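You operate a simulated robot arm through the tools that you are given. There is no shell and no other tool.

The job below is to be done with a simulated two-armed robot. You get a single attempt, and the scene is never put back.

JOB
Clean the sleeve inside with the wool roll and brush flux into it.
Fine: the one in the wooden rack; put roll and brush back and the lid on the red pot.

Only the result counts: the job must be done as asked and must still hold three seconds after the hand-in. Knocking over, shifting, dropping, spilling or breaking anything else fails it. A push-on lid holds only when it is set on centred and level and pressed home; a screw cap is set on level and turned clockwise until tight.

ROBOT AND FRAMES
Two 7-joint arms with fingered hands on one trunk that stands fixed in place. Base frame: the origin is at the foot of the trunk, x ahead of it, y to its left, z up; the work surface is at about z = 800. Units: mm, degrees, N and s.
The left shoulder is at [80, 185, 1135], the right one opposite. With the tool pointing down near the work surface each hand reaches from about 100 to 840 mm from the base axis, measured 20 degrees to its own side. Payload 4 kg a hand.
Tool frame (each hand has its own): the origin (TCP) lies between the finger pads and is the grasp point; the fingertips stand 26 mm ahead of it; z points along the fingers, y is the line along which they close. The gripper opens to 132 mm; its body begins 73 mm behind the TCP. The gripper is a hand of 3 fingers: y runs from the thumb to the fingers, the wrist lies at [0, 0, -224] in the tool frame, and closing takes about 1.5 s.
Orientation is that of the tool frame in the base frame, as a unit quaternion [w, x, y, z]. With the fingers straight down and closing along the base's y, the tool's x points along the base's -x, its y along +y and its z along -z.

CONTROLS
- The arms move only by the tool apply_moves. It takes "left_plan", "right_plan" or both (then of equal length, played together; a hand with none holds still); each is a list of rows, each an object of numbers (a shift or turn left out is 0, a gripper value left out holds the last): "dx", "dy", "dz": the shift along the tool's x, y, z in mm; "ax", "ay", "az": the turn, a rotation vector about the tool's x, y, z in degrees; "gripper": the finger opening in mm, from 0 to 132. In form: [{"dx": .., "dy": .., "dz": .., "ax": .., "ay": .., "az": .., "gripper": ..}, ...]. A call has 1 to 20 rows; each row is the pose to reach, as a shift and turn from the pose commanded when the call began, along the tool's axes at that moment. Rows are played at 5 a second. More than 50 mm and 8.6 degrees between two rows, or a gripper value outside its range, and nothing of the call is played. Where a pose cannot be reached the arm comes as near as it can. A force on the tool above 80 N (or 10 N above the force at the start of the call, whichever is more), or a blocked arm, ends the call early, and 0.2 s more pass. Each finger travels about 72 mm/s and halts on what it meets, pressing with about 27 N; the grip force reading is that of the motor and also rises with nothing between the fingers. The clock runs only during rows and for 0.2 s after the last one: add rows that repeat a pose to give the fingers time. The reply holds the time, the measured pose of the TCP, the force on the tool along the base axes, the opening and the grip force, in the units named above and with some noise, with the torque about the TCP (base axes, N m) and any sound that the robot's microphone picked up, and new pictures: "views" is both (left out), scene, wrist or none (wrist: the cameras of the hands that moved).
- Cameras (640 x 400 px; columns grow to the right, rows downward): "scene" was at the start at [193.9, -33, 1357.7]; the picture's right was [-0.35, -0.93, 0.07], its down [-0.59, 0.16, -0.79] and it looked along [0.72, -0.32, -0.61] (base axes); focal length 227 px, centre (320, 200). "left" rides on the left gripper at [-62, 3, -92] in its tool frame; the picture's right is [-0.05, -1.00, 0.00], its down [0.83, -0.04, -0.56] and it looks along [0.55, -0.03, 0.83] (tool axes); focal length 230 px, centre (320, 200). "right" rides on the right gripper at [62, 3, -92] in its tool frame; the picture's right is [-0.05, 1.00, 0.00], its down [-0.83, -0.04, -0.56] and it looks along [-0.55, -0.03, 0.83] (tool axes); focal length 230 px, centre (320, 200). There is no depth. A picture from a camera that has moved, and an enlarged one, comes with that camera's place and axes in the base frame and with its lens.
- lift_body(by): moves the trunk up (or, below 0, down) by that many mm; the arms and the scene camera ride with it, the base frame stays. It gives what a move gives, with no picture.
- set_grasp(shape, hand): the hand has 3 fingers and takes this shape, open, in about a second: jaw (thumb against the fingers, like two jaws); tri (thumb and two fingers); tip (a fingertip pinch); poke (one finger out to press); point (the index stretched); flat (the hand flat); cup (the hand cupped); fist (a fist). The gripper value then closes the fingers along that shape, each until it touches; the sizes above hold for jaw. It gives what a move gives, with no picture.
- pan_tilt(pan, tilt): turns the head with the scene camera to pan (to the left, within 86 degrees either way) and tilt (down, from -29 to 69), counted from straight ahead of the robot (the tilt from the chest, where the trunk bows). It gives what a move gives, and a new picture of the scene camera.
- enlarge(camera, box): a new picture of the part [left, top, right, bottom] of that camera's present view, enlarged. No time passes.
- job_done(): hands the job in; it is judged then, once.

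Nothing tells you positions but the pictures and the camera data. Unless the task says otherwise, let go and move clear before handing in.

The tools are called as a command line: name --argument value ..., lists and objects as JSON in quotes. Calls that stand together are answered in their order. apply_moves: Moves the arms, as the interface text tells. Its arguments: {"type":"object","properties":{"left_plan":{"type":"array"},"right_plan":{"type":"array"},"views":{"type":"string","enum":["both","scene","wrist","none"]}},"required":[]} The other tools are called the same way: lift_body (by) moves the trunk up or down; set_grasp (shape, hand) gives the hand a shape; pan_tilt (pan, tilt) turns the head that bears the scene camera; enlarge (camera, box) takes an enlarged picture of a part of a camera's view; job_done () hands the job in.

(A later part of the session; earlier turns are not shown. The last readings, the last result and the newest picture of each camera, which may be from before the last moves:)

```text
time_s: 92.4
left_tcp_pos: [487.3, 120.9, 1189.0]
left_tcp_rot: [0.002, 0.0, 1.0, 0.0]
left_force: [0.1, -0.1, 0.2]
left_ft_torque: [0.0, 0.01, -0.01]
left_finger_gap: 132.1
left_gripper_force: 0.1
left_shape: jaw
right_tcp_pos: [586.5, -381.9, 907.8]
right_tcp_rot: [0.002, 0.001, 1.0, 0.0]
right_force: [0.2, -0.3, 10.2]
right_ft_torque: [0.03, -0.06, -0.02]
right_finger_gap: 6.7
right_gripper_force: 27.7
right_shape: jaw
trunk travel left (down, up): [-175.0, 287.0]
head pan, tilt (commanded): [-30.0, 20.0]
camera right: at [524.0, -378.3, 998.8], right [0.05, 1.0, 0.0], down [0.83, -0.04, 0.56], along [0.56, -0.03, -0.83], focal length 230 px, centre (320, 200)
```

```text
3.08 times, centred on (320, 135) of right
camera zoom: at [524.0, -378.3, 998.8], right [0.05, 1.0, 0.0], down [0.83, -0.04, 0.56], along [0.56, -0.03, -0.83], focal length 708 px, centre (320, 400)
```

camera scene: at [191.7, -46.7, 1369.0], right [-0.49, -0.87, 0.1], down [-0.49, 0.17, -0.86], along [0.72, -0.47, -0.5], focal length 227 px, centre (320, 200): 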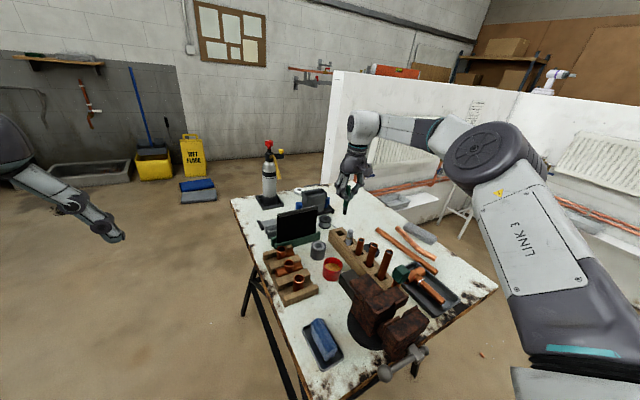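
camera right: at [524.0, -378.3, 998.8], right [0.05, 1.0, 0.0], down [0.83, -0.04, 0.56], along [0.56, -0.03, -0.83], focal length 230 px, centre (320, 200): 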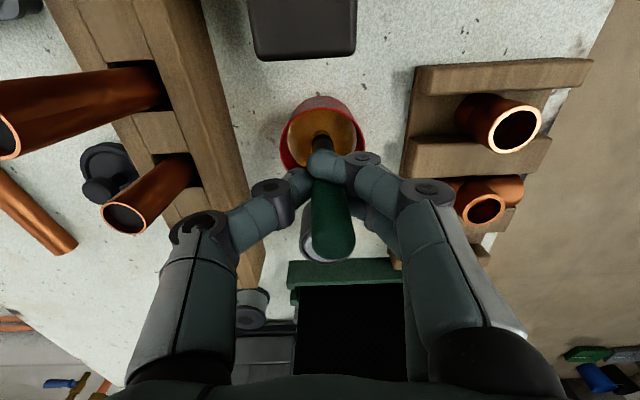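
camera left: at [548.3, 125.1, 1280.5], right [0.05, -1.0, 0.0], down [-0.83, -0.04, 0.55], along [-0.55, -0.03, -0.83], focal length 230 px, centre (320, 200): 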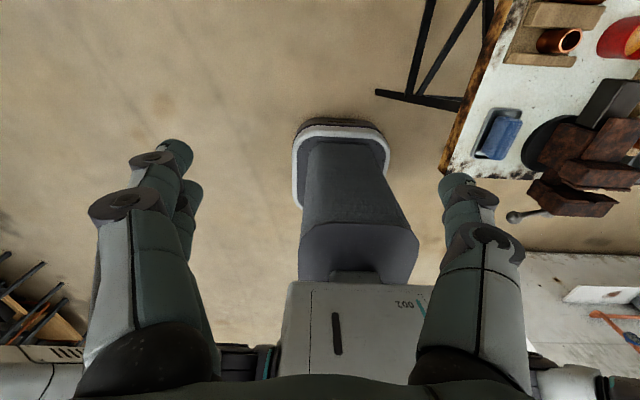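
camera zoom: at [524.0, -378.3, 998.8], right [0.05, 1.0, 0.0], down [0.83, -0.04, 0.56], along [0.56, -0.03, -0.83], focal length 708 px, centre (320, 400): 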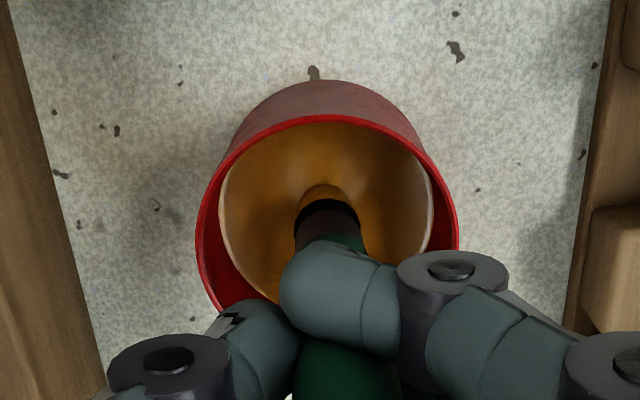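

The bristles are already coated amber and touch bottom with 10 N. I'll ease up 2 mm, swirl lightly, then lift slowly and pause.

apply_moves --right_plan '[{"dz": -2.5}, {"dz": -2.5, "dx": 4}, {"dz": -2.5, "dy": 4}, {"dz": -2.5, "dx": -4}, {"dz": -2.5, "dy": -4}, {"dz": -2.5}, {"dz": -6}, {"dz": -11}, {"dz": -17}, {"dz": -24}, {"dz": -32}, {"dz": -40}, {"dz": -40}, {"dz": -40}, {"dz": -40}]' --views "wrist"

enlarge --camera "scene" --box '[315, 230, 355, 290]'

enlarge --camera "right" --box '[270, 70, 370, 200]'

```text
time_s: 95.6
left_tcp_pos: [487.0, 122.2, 1188.1]
left_tcp_rot: [0.001, -0.001, 1.0, 0.0]
left_force: [-0.8, 1.3, 0.6]
left_ft_torque: [-0.03, -0.01, 0.0]
left_finger_gap: 132.2
left_gripper_force: 0.1
left_shape: jaw
right_tcp_pos: [585.2, -379.3, 946.6]
right_tcp_rot: [0.0, 0.001, 1.0, 0.001]
right_force: [0.1, 0.0, -0.8]
right_ft_torque: [0.01, 0.01, 0.03]
right_finger_gap: 6.4
right_gripper_force: 27.1
right_shape: jaw
trunk travel left (down, up): [-175.0, 287.0]
head pan, tilt (commanded): [-30.0, 20.0]
camera right: at [523.9, -376.5, 1037.3], right [0.05, 1.0, 0.0], down [0.83, -0.04, 0.56], along [0.55, -0.03, -0.83], focal length 230 px, centre (320, 200)
```

right: 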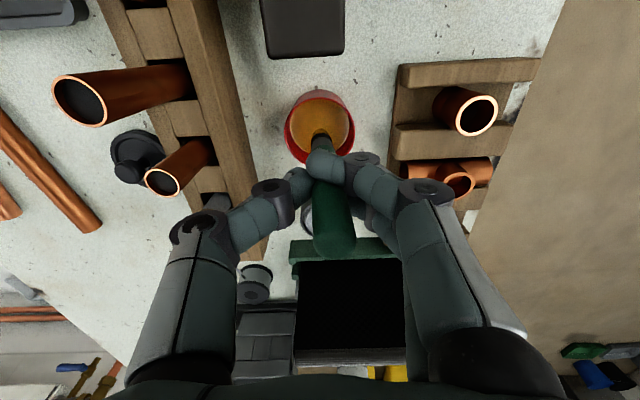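

```text
6.67 times, centred on (335, 260) of scene
camera zoom: at [191.4, -46.5, 1369.1], right [-0.49, -0.87, 0.1], down [-0.49, 0.17, -0.86], along [0.72, -0.47, -0.5], focal length 1515 px, centre (220, -200)
```

zoom: 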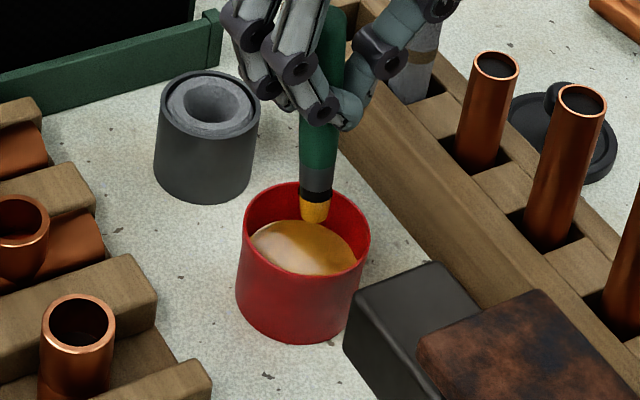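

```text
3.08 times, centred on (320, 135) of right
camera zoom: at [523.9, -376.5, 1037.3], right [0.05, 1.0, 0.0], down [0.83, -0.04, 0.56], along [0.55, -0.03, -0.83], focal length 708 px, centre (320, 400)
```

zoom: 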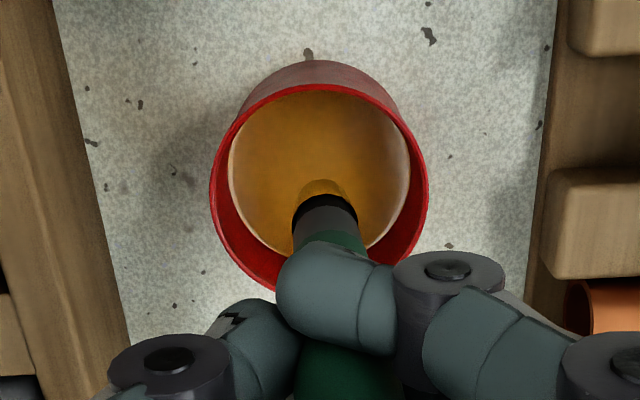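

enlarge --camera "scene" --box '[270, 245, 310, 300]'

enlarge --camera "right" --box '[430, 80, 500, 140]'

enlarge --camera "right" --box '[300, 120, 350, 170]'

```text
7.27 times, centred on (290, 272) of scene
camera zoom: at [191.4, -46.5, 1369.1], right [-0.49, -0.87, 0.1], down [-0.49, 0.17, -0.86], along [0.72, -0.47, -0.5], focal length 1652 px, centre (538, -327)
```

zoom: 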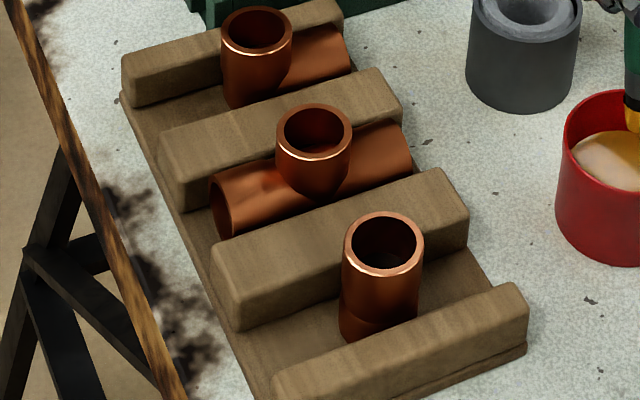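

```text
6.67 times, centred on (465, 110) of right
camera zoom: at [523.9, -376.5, 1037.3], right [0.05, 1.0, 0.0], down [0.83, -0.04, 0.56], along [0.55, -0.03, -0.83], focal length 1534 px, centre (-647, 800)
```

zoom: 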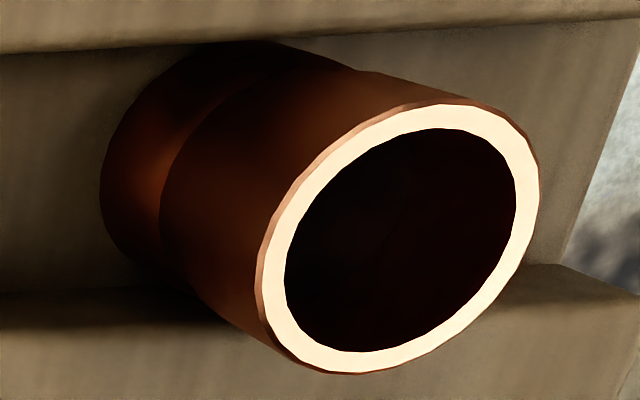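

```text
8.00 times, centred on (325, 145) of right
camera zoom: at [523.9, -376.5, 1037.3], right [0.05, 1.0, 0.0], down [0.83, -0.04, 0.56], along [0.55, -0.03, -0.83], focal length 1841 px, centre (280, 640)
```

zoom: 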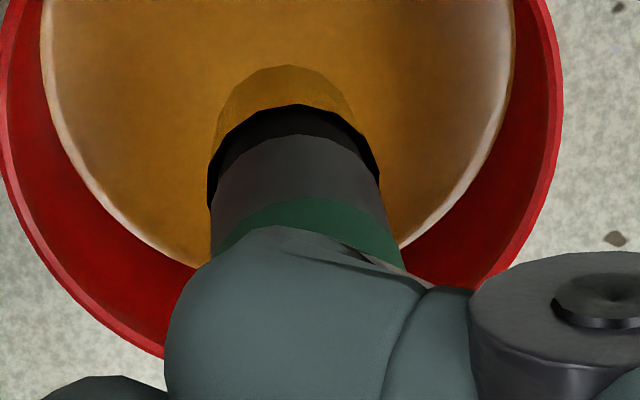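

The bristles are loaded with flux. The brush leans forward about 5°, so I'll tilt the hand −4.8° to make it vertical while moving above the sleeve.

apply_moves --right_plan '[{"dz": -15}, {"dz": -30}, {"dx": 4, "dy": 40, "dz": -30, "ay": -1.6}, {"dx": 9, "dy": 82, "dz": -30, "ay": -3.2}, {"dx": 13.8, "dy": 124.7, "dz": -30, "ay": -4.8}, {"dx": 13.8, "dy": 124.7, "dz": -30, "ay": -4.8}, {"dx": 13.8, "dy": 124.7, "dz": -30, "ay": -4.8}]' --views "wrist"

enlarge --camera "right" --box '[280, 90, 360, 180]'

enlarge --camera "scene" --box '[270, 220, 330, 300]'

```text
time_s: 97.2
left_tcp_pos: [487.3, 122.1, 1187.7]
left_tcp_rot: [-0.001, 0.0, 1.0, 0.0]
left_force: [-0.6, 0.0, 0.0]
left_ft_torque: [0.0, 0.0, 0.01]
left_finger_gap: 131.9
left_gripper_force: 0.0
left_shape: jaw
right_tcp_pos: [572.9, -255.0, 975.3]
right_tcp_rot: [0.042, 0.001, 0.999, 0.0]
right_force: [0.1, 0.0, 0.1]
right_ft_torque: [0.01, -0.01, 0.01]
right_finger_gap: 6.3
right_gripper_force: 27.2
right_shape: jaw
trunk travel left (down, up): [-175.0, 287.0]
head pan, tilt (commanded): [-30.0, 20.0]
camera right: at [503.9, -252.0, 1061.9], right [0.05, 1.0, 0.0], down [0.78, -0.04, 0.62], along [0.62, -0.03, -0.78], focal length 230 px, centre (320, 200)
```

right: 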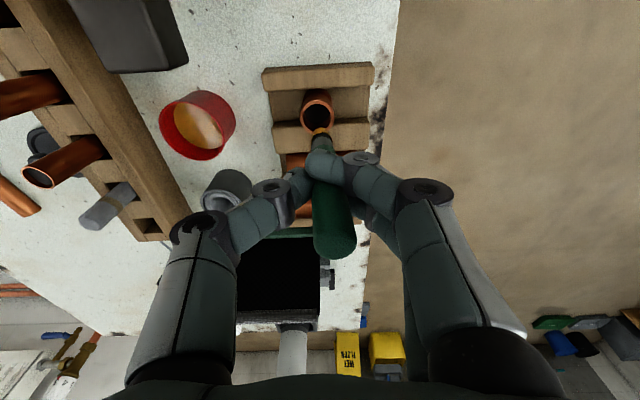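

```text
4.44 times, centred on (320, 135) of right
camera zoom: at [503.9, -252.0, 1061.9], right [0.05, 1.0, 0.0], down [0.78, -0.04, 0.62], along [0.62, -0.03, -0.78], focal length 1022 px, centre (320, 489)
```

zoom: 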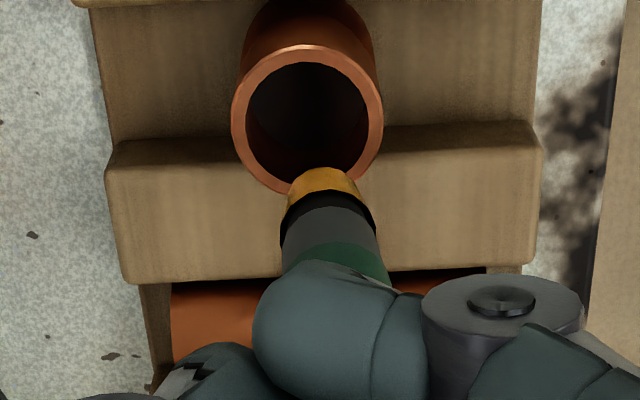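

```text
5.00 times, centred on (300, 260) of scene
camera zoom: at [191.4, -46.3, 1369.1], right [-0.49, -0.87, 0.1], down [-0.49, 0.17, -0.86], along [0.72, -0.47, -0.5], focal length 1136 px, centre (420, -100)
```

zoom: 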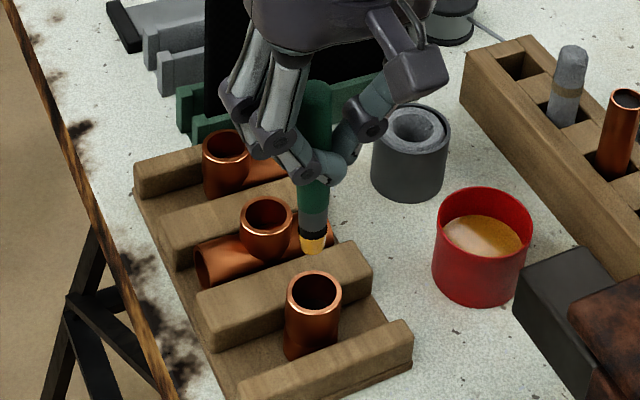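

The tip needs about −3.6 mm in y to line up with the bore. I'll correct and lower to just above the rim (accounting for the tilted tool axes), then check.

apply_moves --right_plan '[{"dx": -0.3, "dy": -2}, {"dx": -0.3, "dy": -3.6}, {"dx": 1.2, "dy": -3.6, "dz": 18}, {"dx": 2.6, "dy": -3.6, "dz": 35}, {"dx": 2.6, "dy": -3.6, "dz": 35}]' --views "none"

enlarge --camera "right" --box '[280, 90, 360, 180]'

enlarge --camera "scene" --box '[280, 245, 320, 305]'

```text
time_s: 98.4
left_tcp_pos: [488.2, 121.5, 1187.5]
left_tcp_rot: [0.001, 0.0, 1.0, 0.0]
left_force: [0.5, -0.4, -0.1]
left_ft_torque: [-0.02, 0.04, -0.01]
left_finger_gap: 131.9
left_gripper_force: 0.1
left_shape: jaw
right_tcp_pos: [573.5, -258.5, 940.7]
right_tcp_rot: [0.042, 0.001, 0.999, -0.001]
right_force: [0.4, 0.5, -0.5]
right_ft_torque: [-0.02, 0.04, 0.02]
right_finger_gap: 6.3
right_gripper_force: 27.4
right_shape: jaw
trunk travel left (down, up): [-175.0, 287.0]
head pan, tilt (commanded): [-30.0, 20.0]
```

```text
4.44 times, centred on (320, 135) of right
camera zoom: at [504.3, -255.7, 1026.7], right [0.05, 1.0, 0.0], down [0.78, -0.04, 0.62], along [0.62, -0.03, -0.78], focal length 1022 px, centre (320, 489)
```

zoom: 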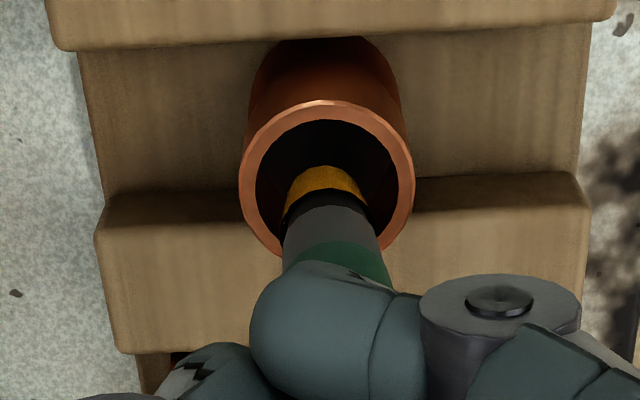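

```text
6.67 times, centred on (300, 275) of scene
camera zoom: at [191.1, -46.4, 1369.2], right [-0.49, -0.87, 0.1], down [-0.49, 0.17, -0.86], along [0.72, -0.47, -0.5], focal length 1515 px, centre (453, -300)
```

zoom: 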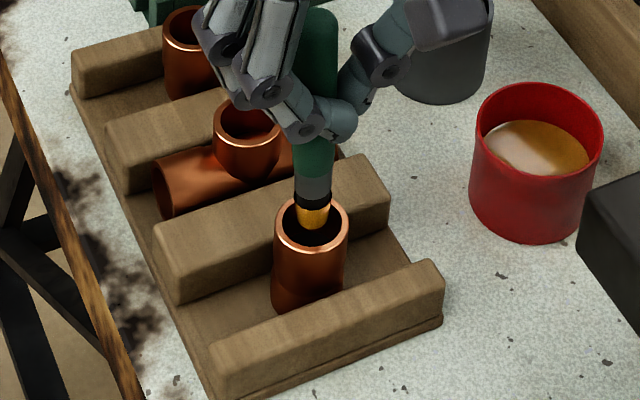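

The bristle tip is aligned with the bore. I'll lower it about 15 mm in and check forces.

apply_moves --right_plan '[{"dx": 0.4, "dz": 5}, {"dx": 0.8, "dz": 10}, {"dx": 1.2, "dz": 14}, {"dx": 1.4, "dz": 16.5}, {"dx": 1.4, "dz": 16.5}]' --views "none"

enlarge --camera "right" --box '[280, 90, 360, 180]'

enlarge --camera "scene" --box '[280, 245, 320, 305]'

```text
time_s: 99.6
left_tcp_pos: [489.3, 121.4, 1187.7]
left_tcp_rot: [0.0, 0.0, 1.0, -0.001]
left_force: [0.1, -0.3, -0.1]
left_ft_torque: [0.02, -0.02, 0.04]
left_finger_gap: 131.8
left_gripper_force: 0.1
left_shape: jaw
right_tcp_pos: [572.4, -259.6, 924.1]
right_tcp_rot: [0.042, 0.001, 0.999, -0.001]
right_force: [0.1, -1.7, -0.2]
right_ft_torque: [-0.02, -0.03, 0.02]
right_finger_gap: 5.9
right_gripper_force: 27.1
right_shape: jaw
trunk travel left (down, up): [-175.0, 287.0]
head pan, tilt (commanded): [-30.0, 20.0]
```

```text
4.44 times, centred on (320, 135) of right
camera zoom: at [503.1, -257.2, 1010.3], right [0.05, 1.0, 0.0], down [0.78, -0.04, 0.62], along [0.62, -0.03, -0.78], focal length 1022 px, centre (320, 489)
```

zoom: 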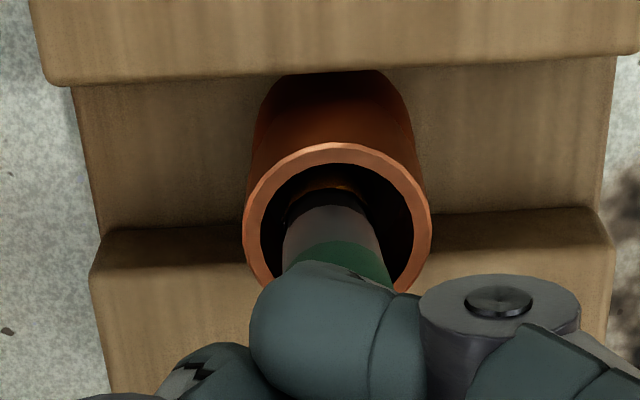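

```text
6.67 times, centred on (300, 275) of scene
camera zoom: at [191.4, -46.5, 1369.1], right [-0.49, -0.87, 0.1], down [-0.49, 0.17, -0.86], along [0.72, -0.47, -0.5], focal length 1515 px, centre (453, -300)
```

zoom: 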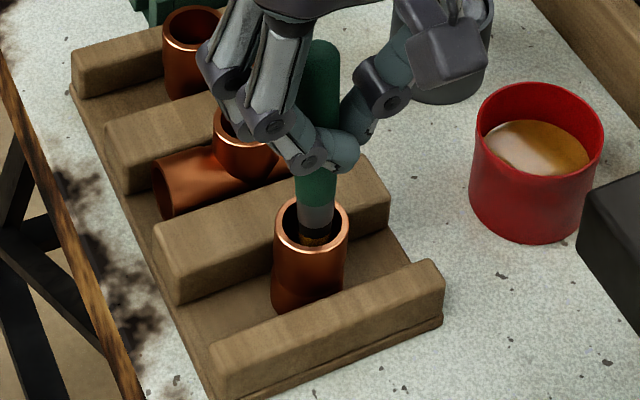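

The bristles are inside the bore with no load. I'll now brush the wall in circles at two depths, then check.

apply_moves --right_plan '[{"dx": -4.6, "dy": 1, "dz": -1.6}, {"dx": -3.4, "dy": 4.2, "dz": -1.7}, {"dx": -0.2, "dy": 5.5, "dz": -2}, {"dx": 3.0, "dy": 4.2, "dz": -2.3}, {"dx": 4.3, "dy": 1, "dz": -2.4}, {"dx": 3.0, "dy": -2.2, "dz": -2.3}, {"dx": -0.2, "dy": -3.5, "dz": -2}, {"dx": -3.4, "dy": -2.2, "dz": -1.7}, {"dx": -5.9, "dy": 1, "dz": -4.5}, {"dx": -4.3, "dy": 4.9, "dz": -4.7}, {"dx": -0.4, "dy": 6.5, "dz": -5}, {"dx": 3.5, "dy": 4.9, "dz": -5.3}, {"dx": 5.1, "dy": 1, "dz": -5.5}, {"dx": 3.5, "dy": -2.9, "dz": -5.3}, {"dx": -0.4, "dy": -4.5, "dz": -5}, {"dx": -4.3, "dy": -2.9, "dz": -4.7}, {"dx": -5.9, "dy": 1, "dz": -4.5}, {"dx": 0, "dy": 1, "dz": -2}, {"dx": 0, "dy": 1, "dz": 0}]' --views "none"

enlarge --camera "right" --box '[280, 90, 360, 180]'

enlarge --camera "scene" --box '[280, 245, 320, 305]'

```text
time_s: 103.6
left_tcp_pos: [489.2, 122.1, 1188.8]
left_tcp_rot: [0.0, 0.0, 1.0, -0.001]
left_force: [0.5, -0.4, 0.6]
left_ft_torque: [0.02, 0.03, -0.03]
left_finger_gap: 131.8
left_gripper_force: 0.1
left_shape: jaw
right_tcp_pos: [574.5, -257.2, 923.8]
right_tcp_rot: [0.042, 0.001, 0.999, 0.0]
right_force: [0.2, 0.8, -0.5]
right_ft_torque: [-0.01, 0.02, -0.01]
right_finger_gap: 5.8
right_gripper_force: 27.0
right_shape: jaw
trunk travel left (down, up): [-175.0, 287.0]
head pan, tilt (commanded): [-30.0, 20.0]
```

```text
4.44 times, centred on (320, 135) of right
camera zoom: at [503.7, -255.5, 1010.1], right [0.05, 1.0, 0.0], down [0.78, -0.04, 0.62], along [0.62, -0.03, -0.78], focal length 1022 px, centre (320, 489)
```

zoom: 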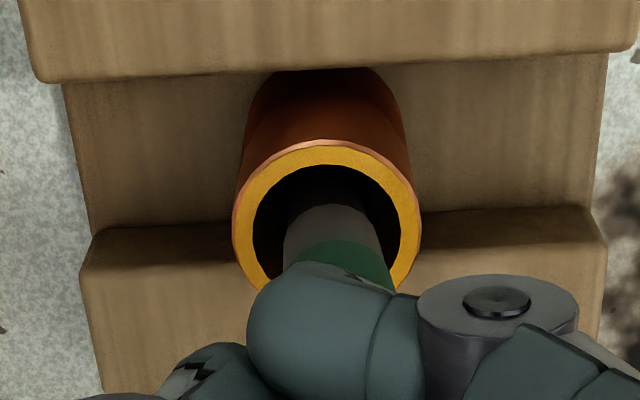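

```text
6.67 times, centred on (300, 275) of scene
camera zoom: at [191.7, -46.5, 1369.0], right [-0.49, -0.87, 0.1], down [-0.49, 0.17, -0.86], along [0.72, -0.47, -0.5], focal length 1515 px, centre (453, -300)
```

zoom: 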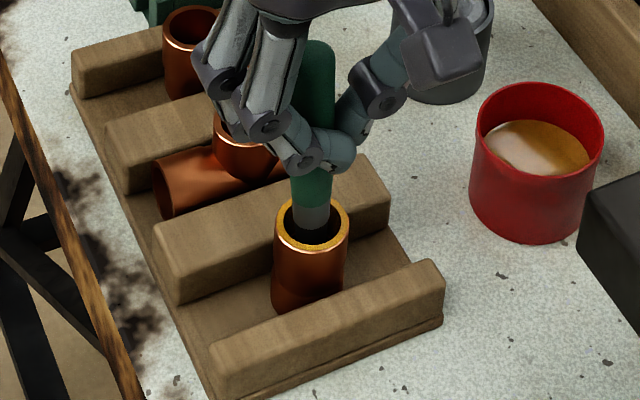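

The sleeve's rim has turned amber all round: the flux is on. I'll withdraw the brush straight up and look at the result.

apply_moves --right_plan '[{"dx": -0.8, "dz": -10}, {"dx": -1.7, "dz": -20}, {"dx": -3.4, "dz": -40}, {"dx": -5.9, "dz": -70}, {"dx": -8.0, "dz": -95}, {"dx": -8.0, "dz": -95}]' --views "wrist"

enlarge --camera "scene" --box '[270, 220, 330, 300]'

enlarge --camera "right" --box '[290, 80, 350, 150]'

```text
time_s: 105.0
left_tcp_pos: [488.9, 121.5, 1187.7]
left_tcp_rot: [0.0, 0.0, 1.0, -0.001]
left_force: [0.1, 0.1, -0.5]
left_ft_torque: [0.01, 0.02, -0.02]
left_finger_gap: 132.0
left_gripper_force: 0.0
left_shape: jaw
right_tcp_pos: [575.2, -258.4, 1020.5]
right_tcp_rot: [0.042, 0.002, 0.999, -0.001]
right_force: [0.1, 0.9, 0.1]
right_ft_torque: [-0.02, -0.03, -0.02]
right_finger_gap: 5.4
right_gripper_force: 27.0
right_shape: jaw
trunk travel left (down, up): [-175.0, 287.0]
head pan, tilt (commanded): [-30.0, 20.0]
camera right: at [504.5, -255.8, 1105.8], right [0.05, 1.0, 0.0], down [0.78, -0.04, 0.62], along [0.62, -0.03, -0.78], focal length 230 px, centre (320, 200)
```

right: 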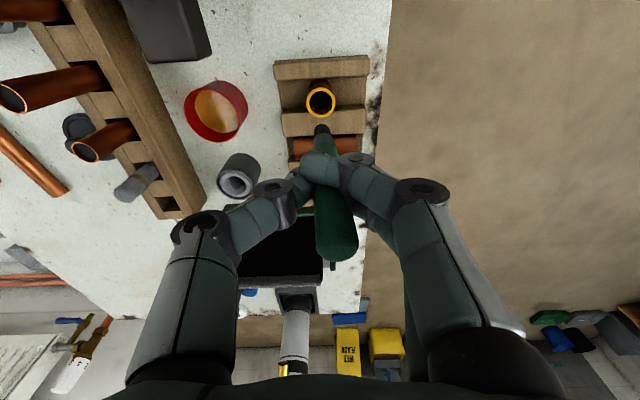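

```text
5.00 times, centred on (300, 260) of scene
camera zoom: at [191.8, -46.6, 1368.9], right [-0.49, -0.87, 0.1], down [-0.49, 0.17, -0.86], along [0.72, -0.47, -0.5], focal length 1136 px, centre (420, -100)
```

zoom: 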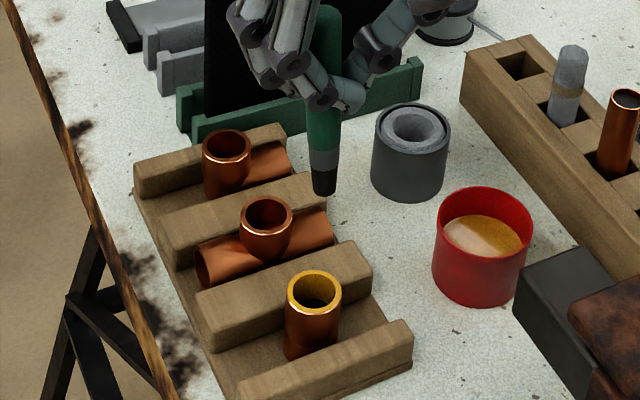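

```text
5.71 times, centred on (320, 115) of right
camera zoom: at [504.5, -255.8, 1105.8], right [0.05, 1.0, 0.0], down [0.78, -0.04, 0.62], along [0.62, -0.03, -0.78], focal length 1315 px, centre (320, 686)
```

zoom: 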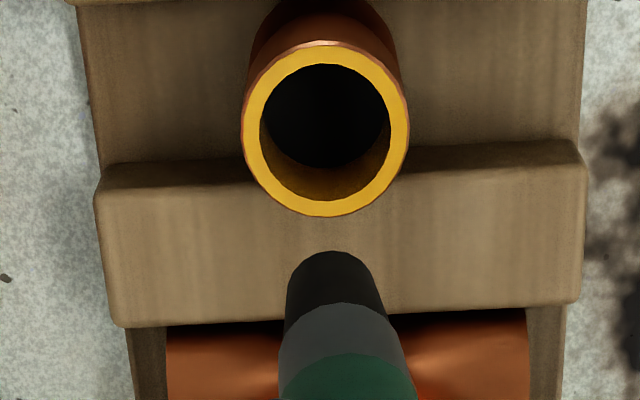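

The bore is evenly amber inside and the bristles are spent. I'll carry the brush back over its slot near [708, −486], tilting a further −2.7° so it hangs vertical.

apply_moves --right_plan '[{"dx": -21.5, "dy": -38, "dz": 1.8, "ay": -0.5}, {"dx": -43, "dy": -77, "dz": 3.6, "ay": -0.9}, {"dx": -64.5, "dy": -115, "dz": 5.4, "ay": -1.4}, {"dx": -86, "dy": -153, "dz": 7.2, "ay": -1.8}, {"dx": -107.5, "dy": -192, "dz": 9, "ay": -2.3}, {"dx": -129, "dy": -230, "dz": 10.8, "ay": -2.7}, {"dx": -129, "dy": -230, "dz": 10.8, "ay": -2.7}, {"dx": -129, "dy": -230, "dz": 10.8, "ay": -2.7}]' --views "wrist"

enlarge --camera "right" --box '[270, 70, 370, 190]'

enlarge --camera "scene" --box '[320, 150, 390, 240]'

```text
time_s: 106.8
left_tcp_pos: [489.5, 121.0, 1188.4]
left_tcp_rot: [-0.001, 0.0, 1.0, 0.0]
left_force: [-0.8, -0.2, -0.2]
left_ft_torque: [0.0, 0.01, 0.03]
left_finger_gap: 131.9
left_gripper_force: 0.1
left_shape: jaw
right_tcp_pos: [703.1, -486.7, 1021.0]
right_tcp_rot: [0.066, 0.0, 0.998, -0.001]
right_force: [-0.5, 0.1, 1.4]
right_ft_torque: [-0.02, -0.01, 0.0]
right_finger_gap: 5.5
right_gripper_force: 26.8
right_shape: jaw
trunk travel left (down, up): [-175.0, 287.0]
head pan, tilt (commanded): [-30.0, 20.0]
camera right: at [629.8, -484.5, 1103.6], right [0.05, 1.0, 0.01], down [0.75, -0.04, 0.66], along [0.66, -0.03, -0.75], focal length 230 px, centre (320, 200)
```

right: 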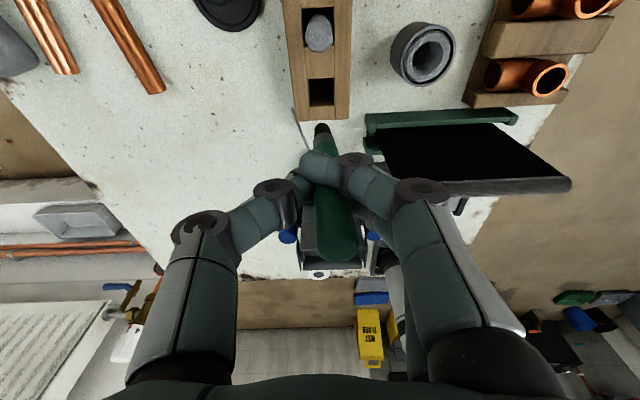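

```text
3.33 times, centred on (320, 130) of right
camera zoom: at [629.8, -484.5, 1103.6], right [0.05, 1.0, 0.01], down [0.75, -0.04, 0.66], along [0.66, -0.03, -0.75], focal length 767 px, centre (320, 433)
```

zoom: 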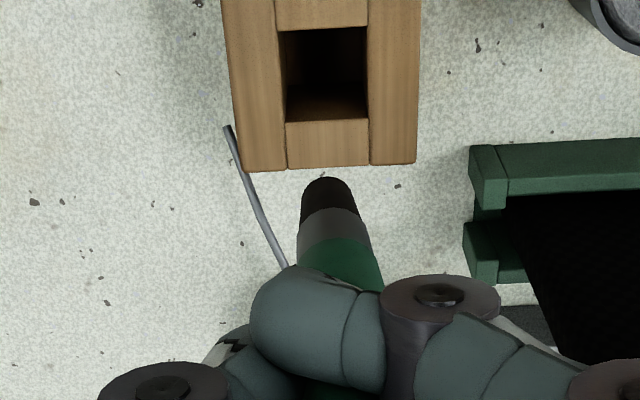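

```text
4.44 times, centred on (355, 195) of scene
camera zoom: at [191.6, -46.7, 1369.0], right [-0.49, -0.87, 0.1], down [-0.49, 0.17, -0.86], along [0.72, -0.47, -0.5], focal length 1010 px, centre (164, 222)
```

zoom: 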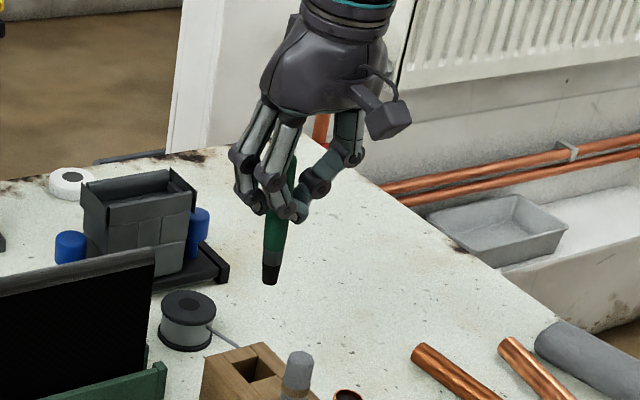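

The brush is vertical now; its tip needs only +1.6 mm in x to match the slot. I'll lower it to just above the rack first.

apply_moves --right_plan '[{"dx": -1.6, "dy": 0.2}, {"dx": 2.4, "dy": 0.2, "dz": 30}, {"dx": 6.3, "dy": 0.2, "dz": 60}, {"dx": 9.6, "dy": 0.2, "dz": 85}, {"dx": 9.6, "dy": 0.2, "dz": 85}]' --views "none"

enlarge --camera "right" --box '[270, 70, 370, 190]'

enlarge --camera "scene" --box '[325, 190, 375, 250]'

```text
time_s: 108.0
left_tcp_pos: [488.8, 121.5, 1188.9]
left_tcp_rot: [-0.001, -0.001, 1.0, 0.0]
left_force: [-0.5, -0.3, 0.4]
left_ft_torque: [0.05, -0.02, -0.05]
left_finger_gap: 132.0
left_gripper_force: 0.0
left_shape: jaw
right_tcp_pos: [705.6, -488.7, 933.4]
right_tcp_rot: [0.066, 0.001, 0.998, 0.0]
right_force: [0.1, -0.1, -0.4]
right_ft_torque: [-0.02, 0.0, 0.0]
right_finger_gap: 5.8
right_gripper_force: 27.2
right_shape: jaw
trunk travel left (down, up): [-175.0, 287.0]
head pan, tilt (commanded): [-30.0, 20.0]
```

```text
3.33 times, centred on (320, 130) of right
camera zoom: at [630.4, -486.2, 1016.6], right [0.05, 1.0, 0.01], down [0.75, -0.04, 0.66], along [0.66, -0.03, -0.75], focal length 767 px, centre (320, 433)
```

zoom: 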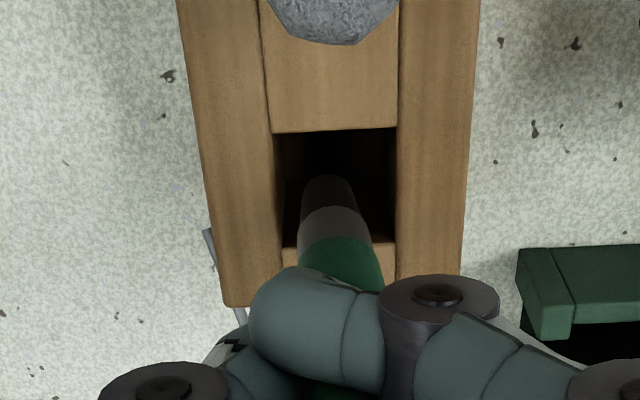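

```text
6.67 times, centred on (350, 220) of scene
camera zoom: at [191.2, -46.5, 1369.1], right [-0.49, -0.87, 0.1], down [-0.49, 0.17, -0.86], along [0.72, -0.47, -0.5], focal length 1515 px, centre (120, 67)
```

zoom: 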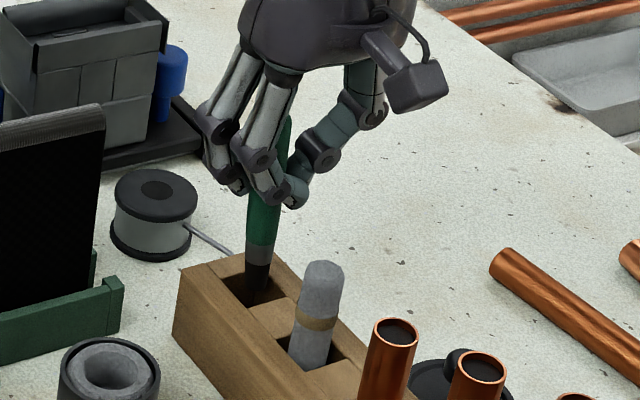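

The tip is at the slot mouth. I'll lower it into the slot to just short of the floor.

apply_moves --right_plan '[{"dx": 1.0, "dy": 1, "dz": 8}, {"dx": 2.1, "dy": 1, "dz": 16}, {"dx": 3.1, "dy": 1, "dz": 24}, {"dx": 3.9, "dy": 1, "dz": 30}, {"dx": 4.2, "dy": 1, "dz": 32}, {"dx": 4.2, "dy": 1, "dz": 32}]' --views "none"

enlarge --camera "right" --box '[260, 90, 380, 260]'

enlarge --camera "scene" --box '[325, 190, 375, 250]'

```text
time_s: 109.4
left_tcp_pos: [488.1, 122.0, 1187.9]
left_tcp_rot: [0.0, 0.0, 1.0, 0.0]
left_force: [0.1, -0.2, -0.1]
left_ft_torque: [0.0, 0.01, -0.02]
left_finger_gap: 132.0
left_gripper_force: 0.1
left_shape: jaw
right_tcp_pos: [703.5, -487.3, 901.5]
right_tcp_rot: [0.065, 0.0, 0.998, 0.001]
right_force: [0.3, 0.0, -0.4]
right_ft_torque: [-0.03, 0.02, 0.03]
right_finger_gap: 5.6
right_gripper_force: 26.9
right_shape: jaw
trunk travel left (down, up): [-175.0, 287.0]
head pan, tilt (commanded): [-30.0, 20.0]
```

```text
2.35 times, centred on (320, 175) of right
camera zoom: at [630.0, -484.4, 984.0], right [0.05, 1.0, 0.01], down [0.75, -0.04, 0.66], along [0.66, -0.03, -0.75], focal length 541 px, centre (320, 259)
```

zoom: 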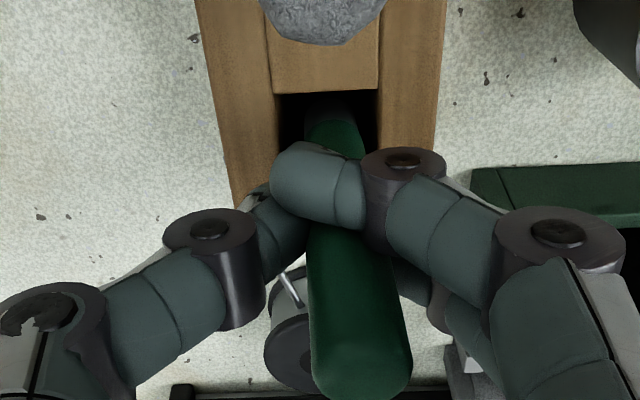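

```text
6.67 times, centred on (350, 220) of scene
camera zoom: at [191.5, -46.6, 1369.0], right [-0.49, -0.87, 0.1], down [-0.49, 0.17, -0.86], along [0.72, -0.47, -0.5], focal length 1515 px, centre (120, 67)
```

zoom: 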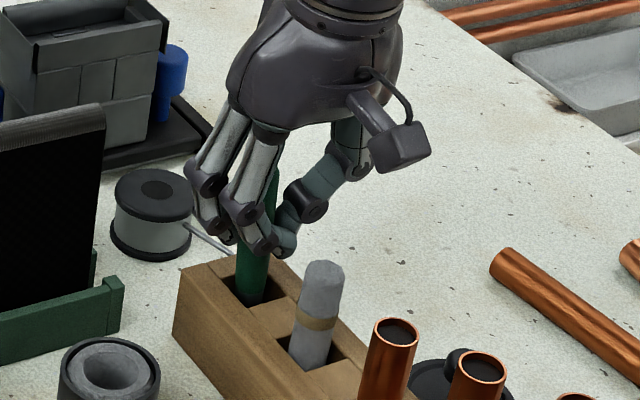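

apply_moves --right_plan '[{"dx": 0.2, "dz": 1.5}, {"dx": 0.4, "dz": 3}, {"dx": 0.6, "dz": 4.5}, {"dx": 0.6, "dz": 4.5}]' --views "none"

```text
time_s: 110.4
left_tcp_pos: [489.8, 122.1, 1187.9]
left_tcp_rot: [0.0, -0.001, 1.0, 0.0]
left_force: [0.0, 0.6, 0.4]
left_ft_torque: [-0.02, 0.01, -0.03]
left_finger_gap: 131.7
left_gripper_force: 0.0
left_shape: jaw
right_tcp_pos: [704.3, -487.9, 895.7]
right_tcp_rot: [0.066, 0.001, 0.998, 0.0]
right_force: [0.7, 0.6, -0.7]
right_ft_torque: [-0.01, 0.04, 0.02]
right_finger_gap: 5.4
right_gripper_force: 27.1
right_shape: jaw
trunk travel left (down, up): [-175.0, 287.0]
head pan, tilt (commanded): [-30.0, 20.0]
```

apply_moves --right_plan '[{"dx": 0.2, "dz": 1.5}, {"dx": 0.4, "dz": 3}, {"dx": 0.4, "dz": 3}]' --views "none"

enlarge --camera "scene" --box '[325, 190, 375, 250]'

```text
time_s: 111.2
left_tcp_pos: [487.9, 122.4, 1188.4]
left_tcp_rot: [0.0, 0.0, 1.0, 0.0]
left_force: [0.0, 0.5, -0.4]
left_ft_torque: [-0.01, -0.03, 0.01]
left_finger_gap: 132.0
left_gripper_force: 0.1
left_shape: jaw
right_tcp_pos: [703.3, -487.7, 893.6]
right_tcp_rot: [0.065, 0.001, 0.998, 0.0]
right_force: [-0.4, 0.7, 2.0]
right_ft_torque: [-0.02, -0.04, 0.01]
right_finger_gap: 5.8
right_gripper_force: 27.2
right_shape: jaw
trunk travel left (down, up): [-175.0, 287.0]
head pan, tilt (commanded): [-30.0, 20.0]
```

```text
6.67 times, centred on (350, 220) of scene
camera zoom: at [191.3, -46.5, 1369.1], right [-0.49, -0.87, 0.1], down [-0.49, 0.17, -0.86], along [0.72, -0.47, -0.5], focal length 1515 px, centre (120, 67)
```

zoom: 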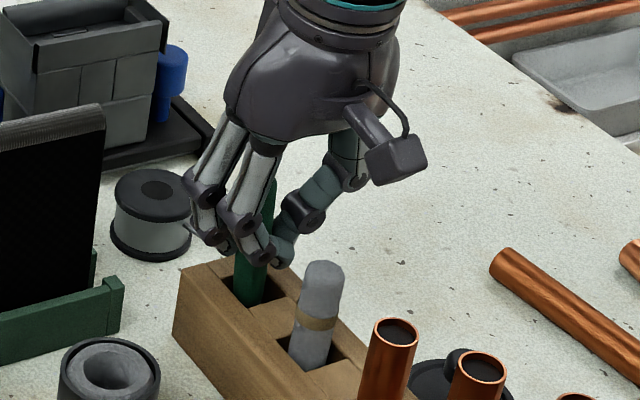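

The brush rests on the slot floor (2 N). I'll open the fingers and rise straight up.

apply_moves --right_plan '[{"gripper": 15}, {"gripper": 28}, {"gripper": 42}, {"gripper": 56}, {"gripper": 60}, {"gripper": 60}, {"gripper": 60, "dx": -2.0, "dz": -15}, {"gripper": 60, "dx": -5.9, "dz": -45}, {"gripper": 60, "dx": -11.7, "dz": -89}, {"gripper": 60, "dx": -11.7, "dz": -89, "ay": 3.8}, {"gripper": 60, "dx": -11.7, "dz": -89, "ay": 7.5}, {"gripper": 60, "dx": -11.7, "dz": -89, "ay": 7.5}]' --views "both"

enlarge --camera "scene" --box '[325, 190, 375, 250]'

enlarge --camera "right" --box '[260, 50, 380, 220]'

```text
time_s: 113.8
left_tcp_pos: [486.8, 120.7, 1188.7]
left_tcp_rot: [0.0, 0.0, 1.0, 0.0]
left_force: [-0.9, 0.1, 1.2]
left_ft_torque: [0.04, -0.01, -0.04]
left_finger_gap: 132.0
left_gripper_force: 0.0
left_shape: jaw
right_tcp_pos: [703.8, -487.7, 985.4]
right_tcp_rot: [0.0, 0.001, 1.0, 0.0]
right_force: [-0.2, 0.2, 0.7]
right_ft_torque: [0.03, 0.0, 0.01]
right_finger_gap: 59.4
right_gripper_force: 0.1
right_shape: jaw
trunk travel left (down, up): [-175.0, 287.0]
head pan, tilt (commanded): [-30.0, 20.0]
camera scene: at [190.6, -46.4, 1369.3], right [-0.49, -0.87, 0.1], down [-0.49, 0.17, -0.86], along [0.72, -0.47, -0.5], focal length 227 px, centre (320, 200)
camera right: at [641.3, -484.6, 1076.0], right [0.05, 1.0, 0.0], down [0.83, -0.04, 0.56], along [0.55, -0.03, -0.83], focal length 230 px, centre (320, 200)
```

scene: 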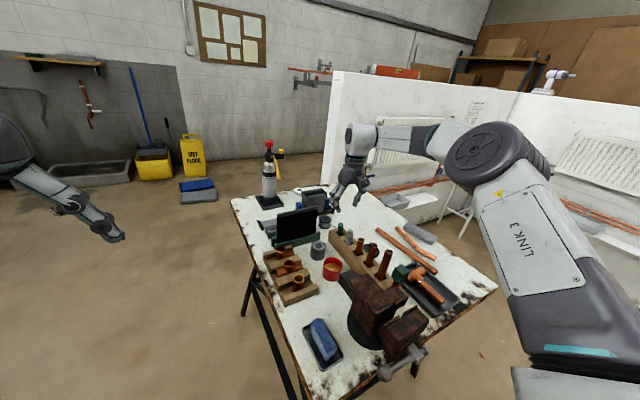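
right: 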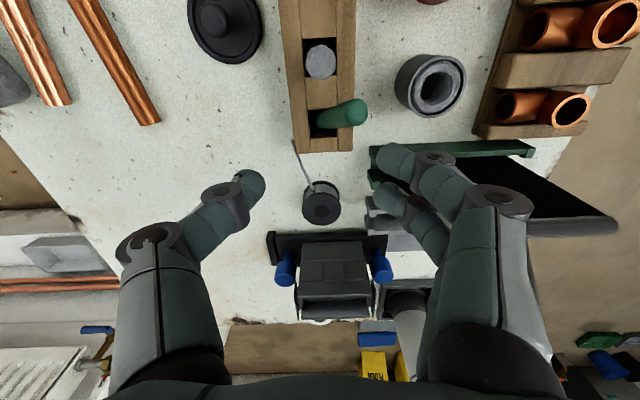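

```text
6.67 times, centred on (350, 220) of scene
camera zoom: at [190.6, -46.4, 1369.3], right [-0.49, -0.87, 0.1], down [-0.49, 0.17, -0.86], along [0.72, -0.47, -0.5], focal length 1515 px, centre (120, 67)
```

zoom: 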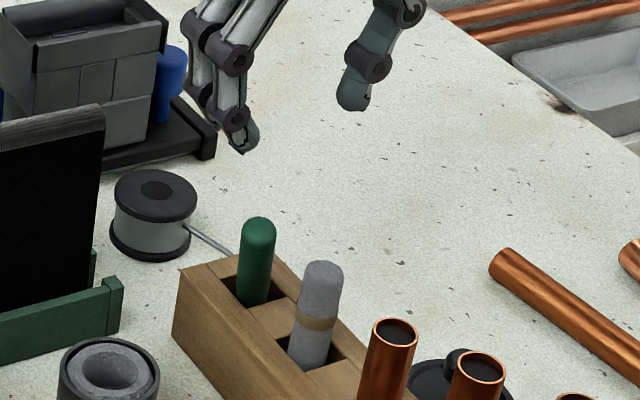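

```text
2.35 times, centred on (320, 135) of right
camera zoom: at [641.3, -484.6, 1076.0], right [0.05, 1.0, 0.0], down [0.83, -0.04, 0.56], along [0.55, -0.03, -0.83], focal length 541 px, centre (320, 353)
```

zoom: 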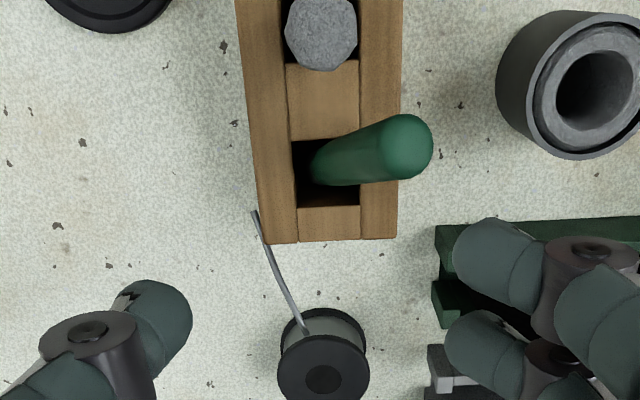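

The brush has tipped over in its slot (leaning ~20° toward −x/+y), dragged by the finger pair when I opened. I'll nudge it upright using the two fingers as a V: first open wider and come down beside it.

apply_moves --right_plan '[{"gripper": 75, "dx": 7}, {"gripper": 86, "dx": 14.8}, {"gripper": 86, "dx": 14.8}, {"gripper": 86, "dx": 14.8, "dz": 30}, {"gripper": 86, "dx": 14.8, "dz": 60}, {"gripper": 86, "dx": 14.8, "dz": 88}, {"gripper": 86, "dx": 14.8, "dz": 88}]' --views "wrist"

enlarge --camera "right" --box '[240, 80, 440, 260]'

enlarge --camera "scene" --box '[325, 190, 375, 250]'

```text
time_s: 115.4
left_tcp_pos: [488.0, 122.2, 1188.6]
left_tcp_rot: [0.001, 0.001, 1.0, 0.0]
left_force: [-0.4, 0.4, 0.1]
left_ft_torque: [0.01, -0.01, 0.03]
left_finger_gap: 132.0
left_gripper_force: 0.1
left_shape: jaw
right_tcp_pos: [688.2, -488.1, 895.6]
right_tcp_rot: [0.0, 0.001, 1.0, 0.0]
right_force: [0.9, -0.2, 0.4]
right_ft_torque: [0.0, -0.01, 0.0]
right_finger_gap: 85.5
right_gripper_force: 0.0
right_shape: jaw
trunk travel left (down, up): [-175.0, 287.0]
head pan, tilt (commanded): [-30.0, 20.0]
camera right: at [626.3, -484.7, 987.7], right [0.05, 1.0, 0.0], down [0.83, -0.04, 0.56], along [0.55, -0.03, -0.83], focal length 230 px, centre (320, 200)
```

right: 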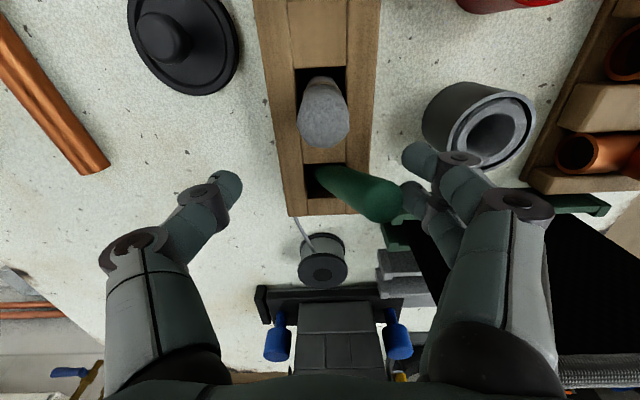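

```text
2.22 times, centred on (340, 170) of right
camera zoom: at [626.3, -484.7, 987.7], right [0.05, 1.0, 0.0], down [0.83, -0.04, 0.56], along [0.55, -0.03, -0.83], focal length 511 px, centre (276, 267)
```

zoom: 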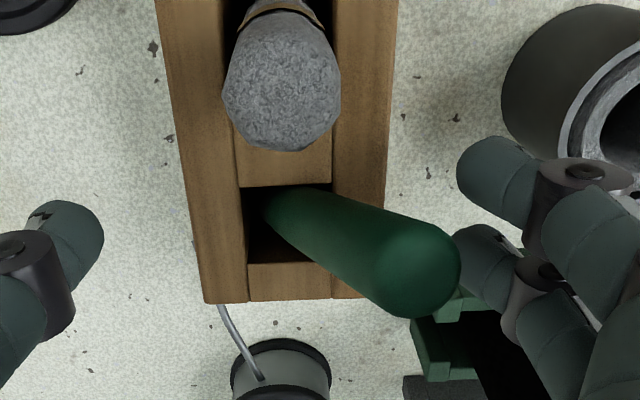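

```text
6.67 times, centred on (350, 220) of scene
camera zoom: at [191.1, -46.3, 1369.2], right [-0.49, -0.87, 0.1], down [-0.49, 0.17, -0.86], along [0.72, -0.47, -0.5], focal length 1515 px, centre (120, 67)
```

zoom: 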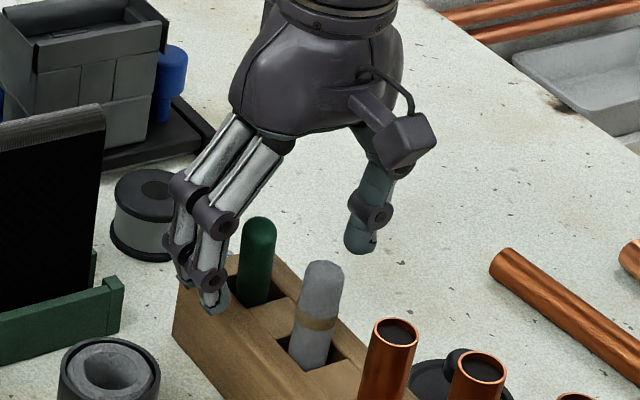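

The brush leans about 28°. I'll sweep the finger V in −y and +x in small steps to bring it upright, stopping partway to look.

apply_moves --right_plan '[{"dx": -3, "dy": -6, "gripper": 86}, {"dx": -5, "dy": -11}, {"dx": -6, "dy": -15}, {"dx": -8, "dy": -18}, {"dx": -10, "dy": -21}, {"dx": -12, "dy": -25}, {"dx": -12, "dy": -25}]' --views "none"

enlarge --camera "right" --box '[240, 80, 440, 260]'

enlarge --camera "scene" --box '[325, 190, 375, 250]'

```text
time_s: 117.0
left_tcp_pos: [488.2, 121.8, 1188.1]
left_tcp_rot: [0.0, 0.0, 1.0, 0.0]
left_force: [0.7, 0.1, -0.3]
left_ft_torque: [0.0, 0.0, -0.02]
left_finger_gap: 131.7
left_gripper_force: 0.1
left_shape: jaw
right_tcp_pos: [702.3, -511.7, 896.4]
right_tcp_rot: [-0.001, 0.001, 1.0, 0.001]
right_force: [-0.7, -0.4, 0.7]
right_ft_torque: [-0.04, -0.02, 0.0]
right_finger_gap: 85.9
right_gripper_force: 0.0
right_shape: jaw
trunk travel left (down, up): [-175.0, 287.0]
head pan, tilt (commanded): [-30.0, 20.0]
```

```text
2.22 times, centred on (340, 170) of right
camera zoom: at [639.4, -509.3, 988.1], right [0.05, 1.0, 0.0], down [0.83, -0.04, 0.56], along [0.55, -0.03, -0.83], focal length 511 px, centre (276, 267)
```

zoom: 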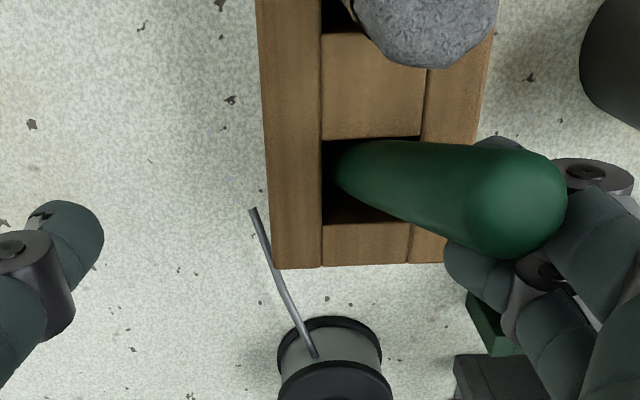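

```text
6.67 times, centred on (350, 220) of scene
camera zoom: at [191.3, -46.4, 1369.1], right [-0.49, -0.87, 0.1], down [-0.49, 0.17, -0.86], along [0.72, -0.47, -0.5], focal length 1515 px, centre (120, 67)
```

zoom: 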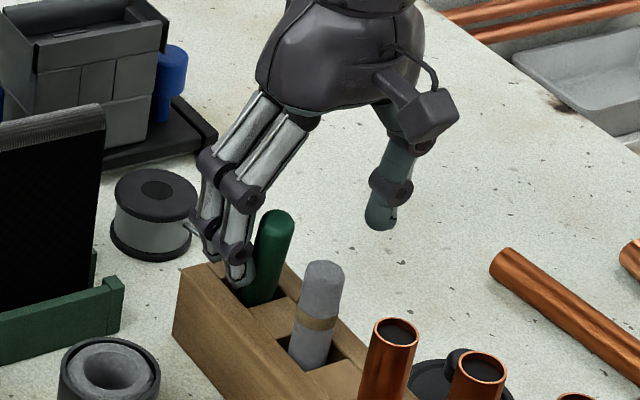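

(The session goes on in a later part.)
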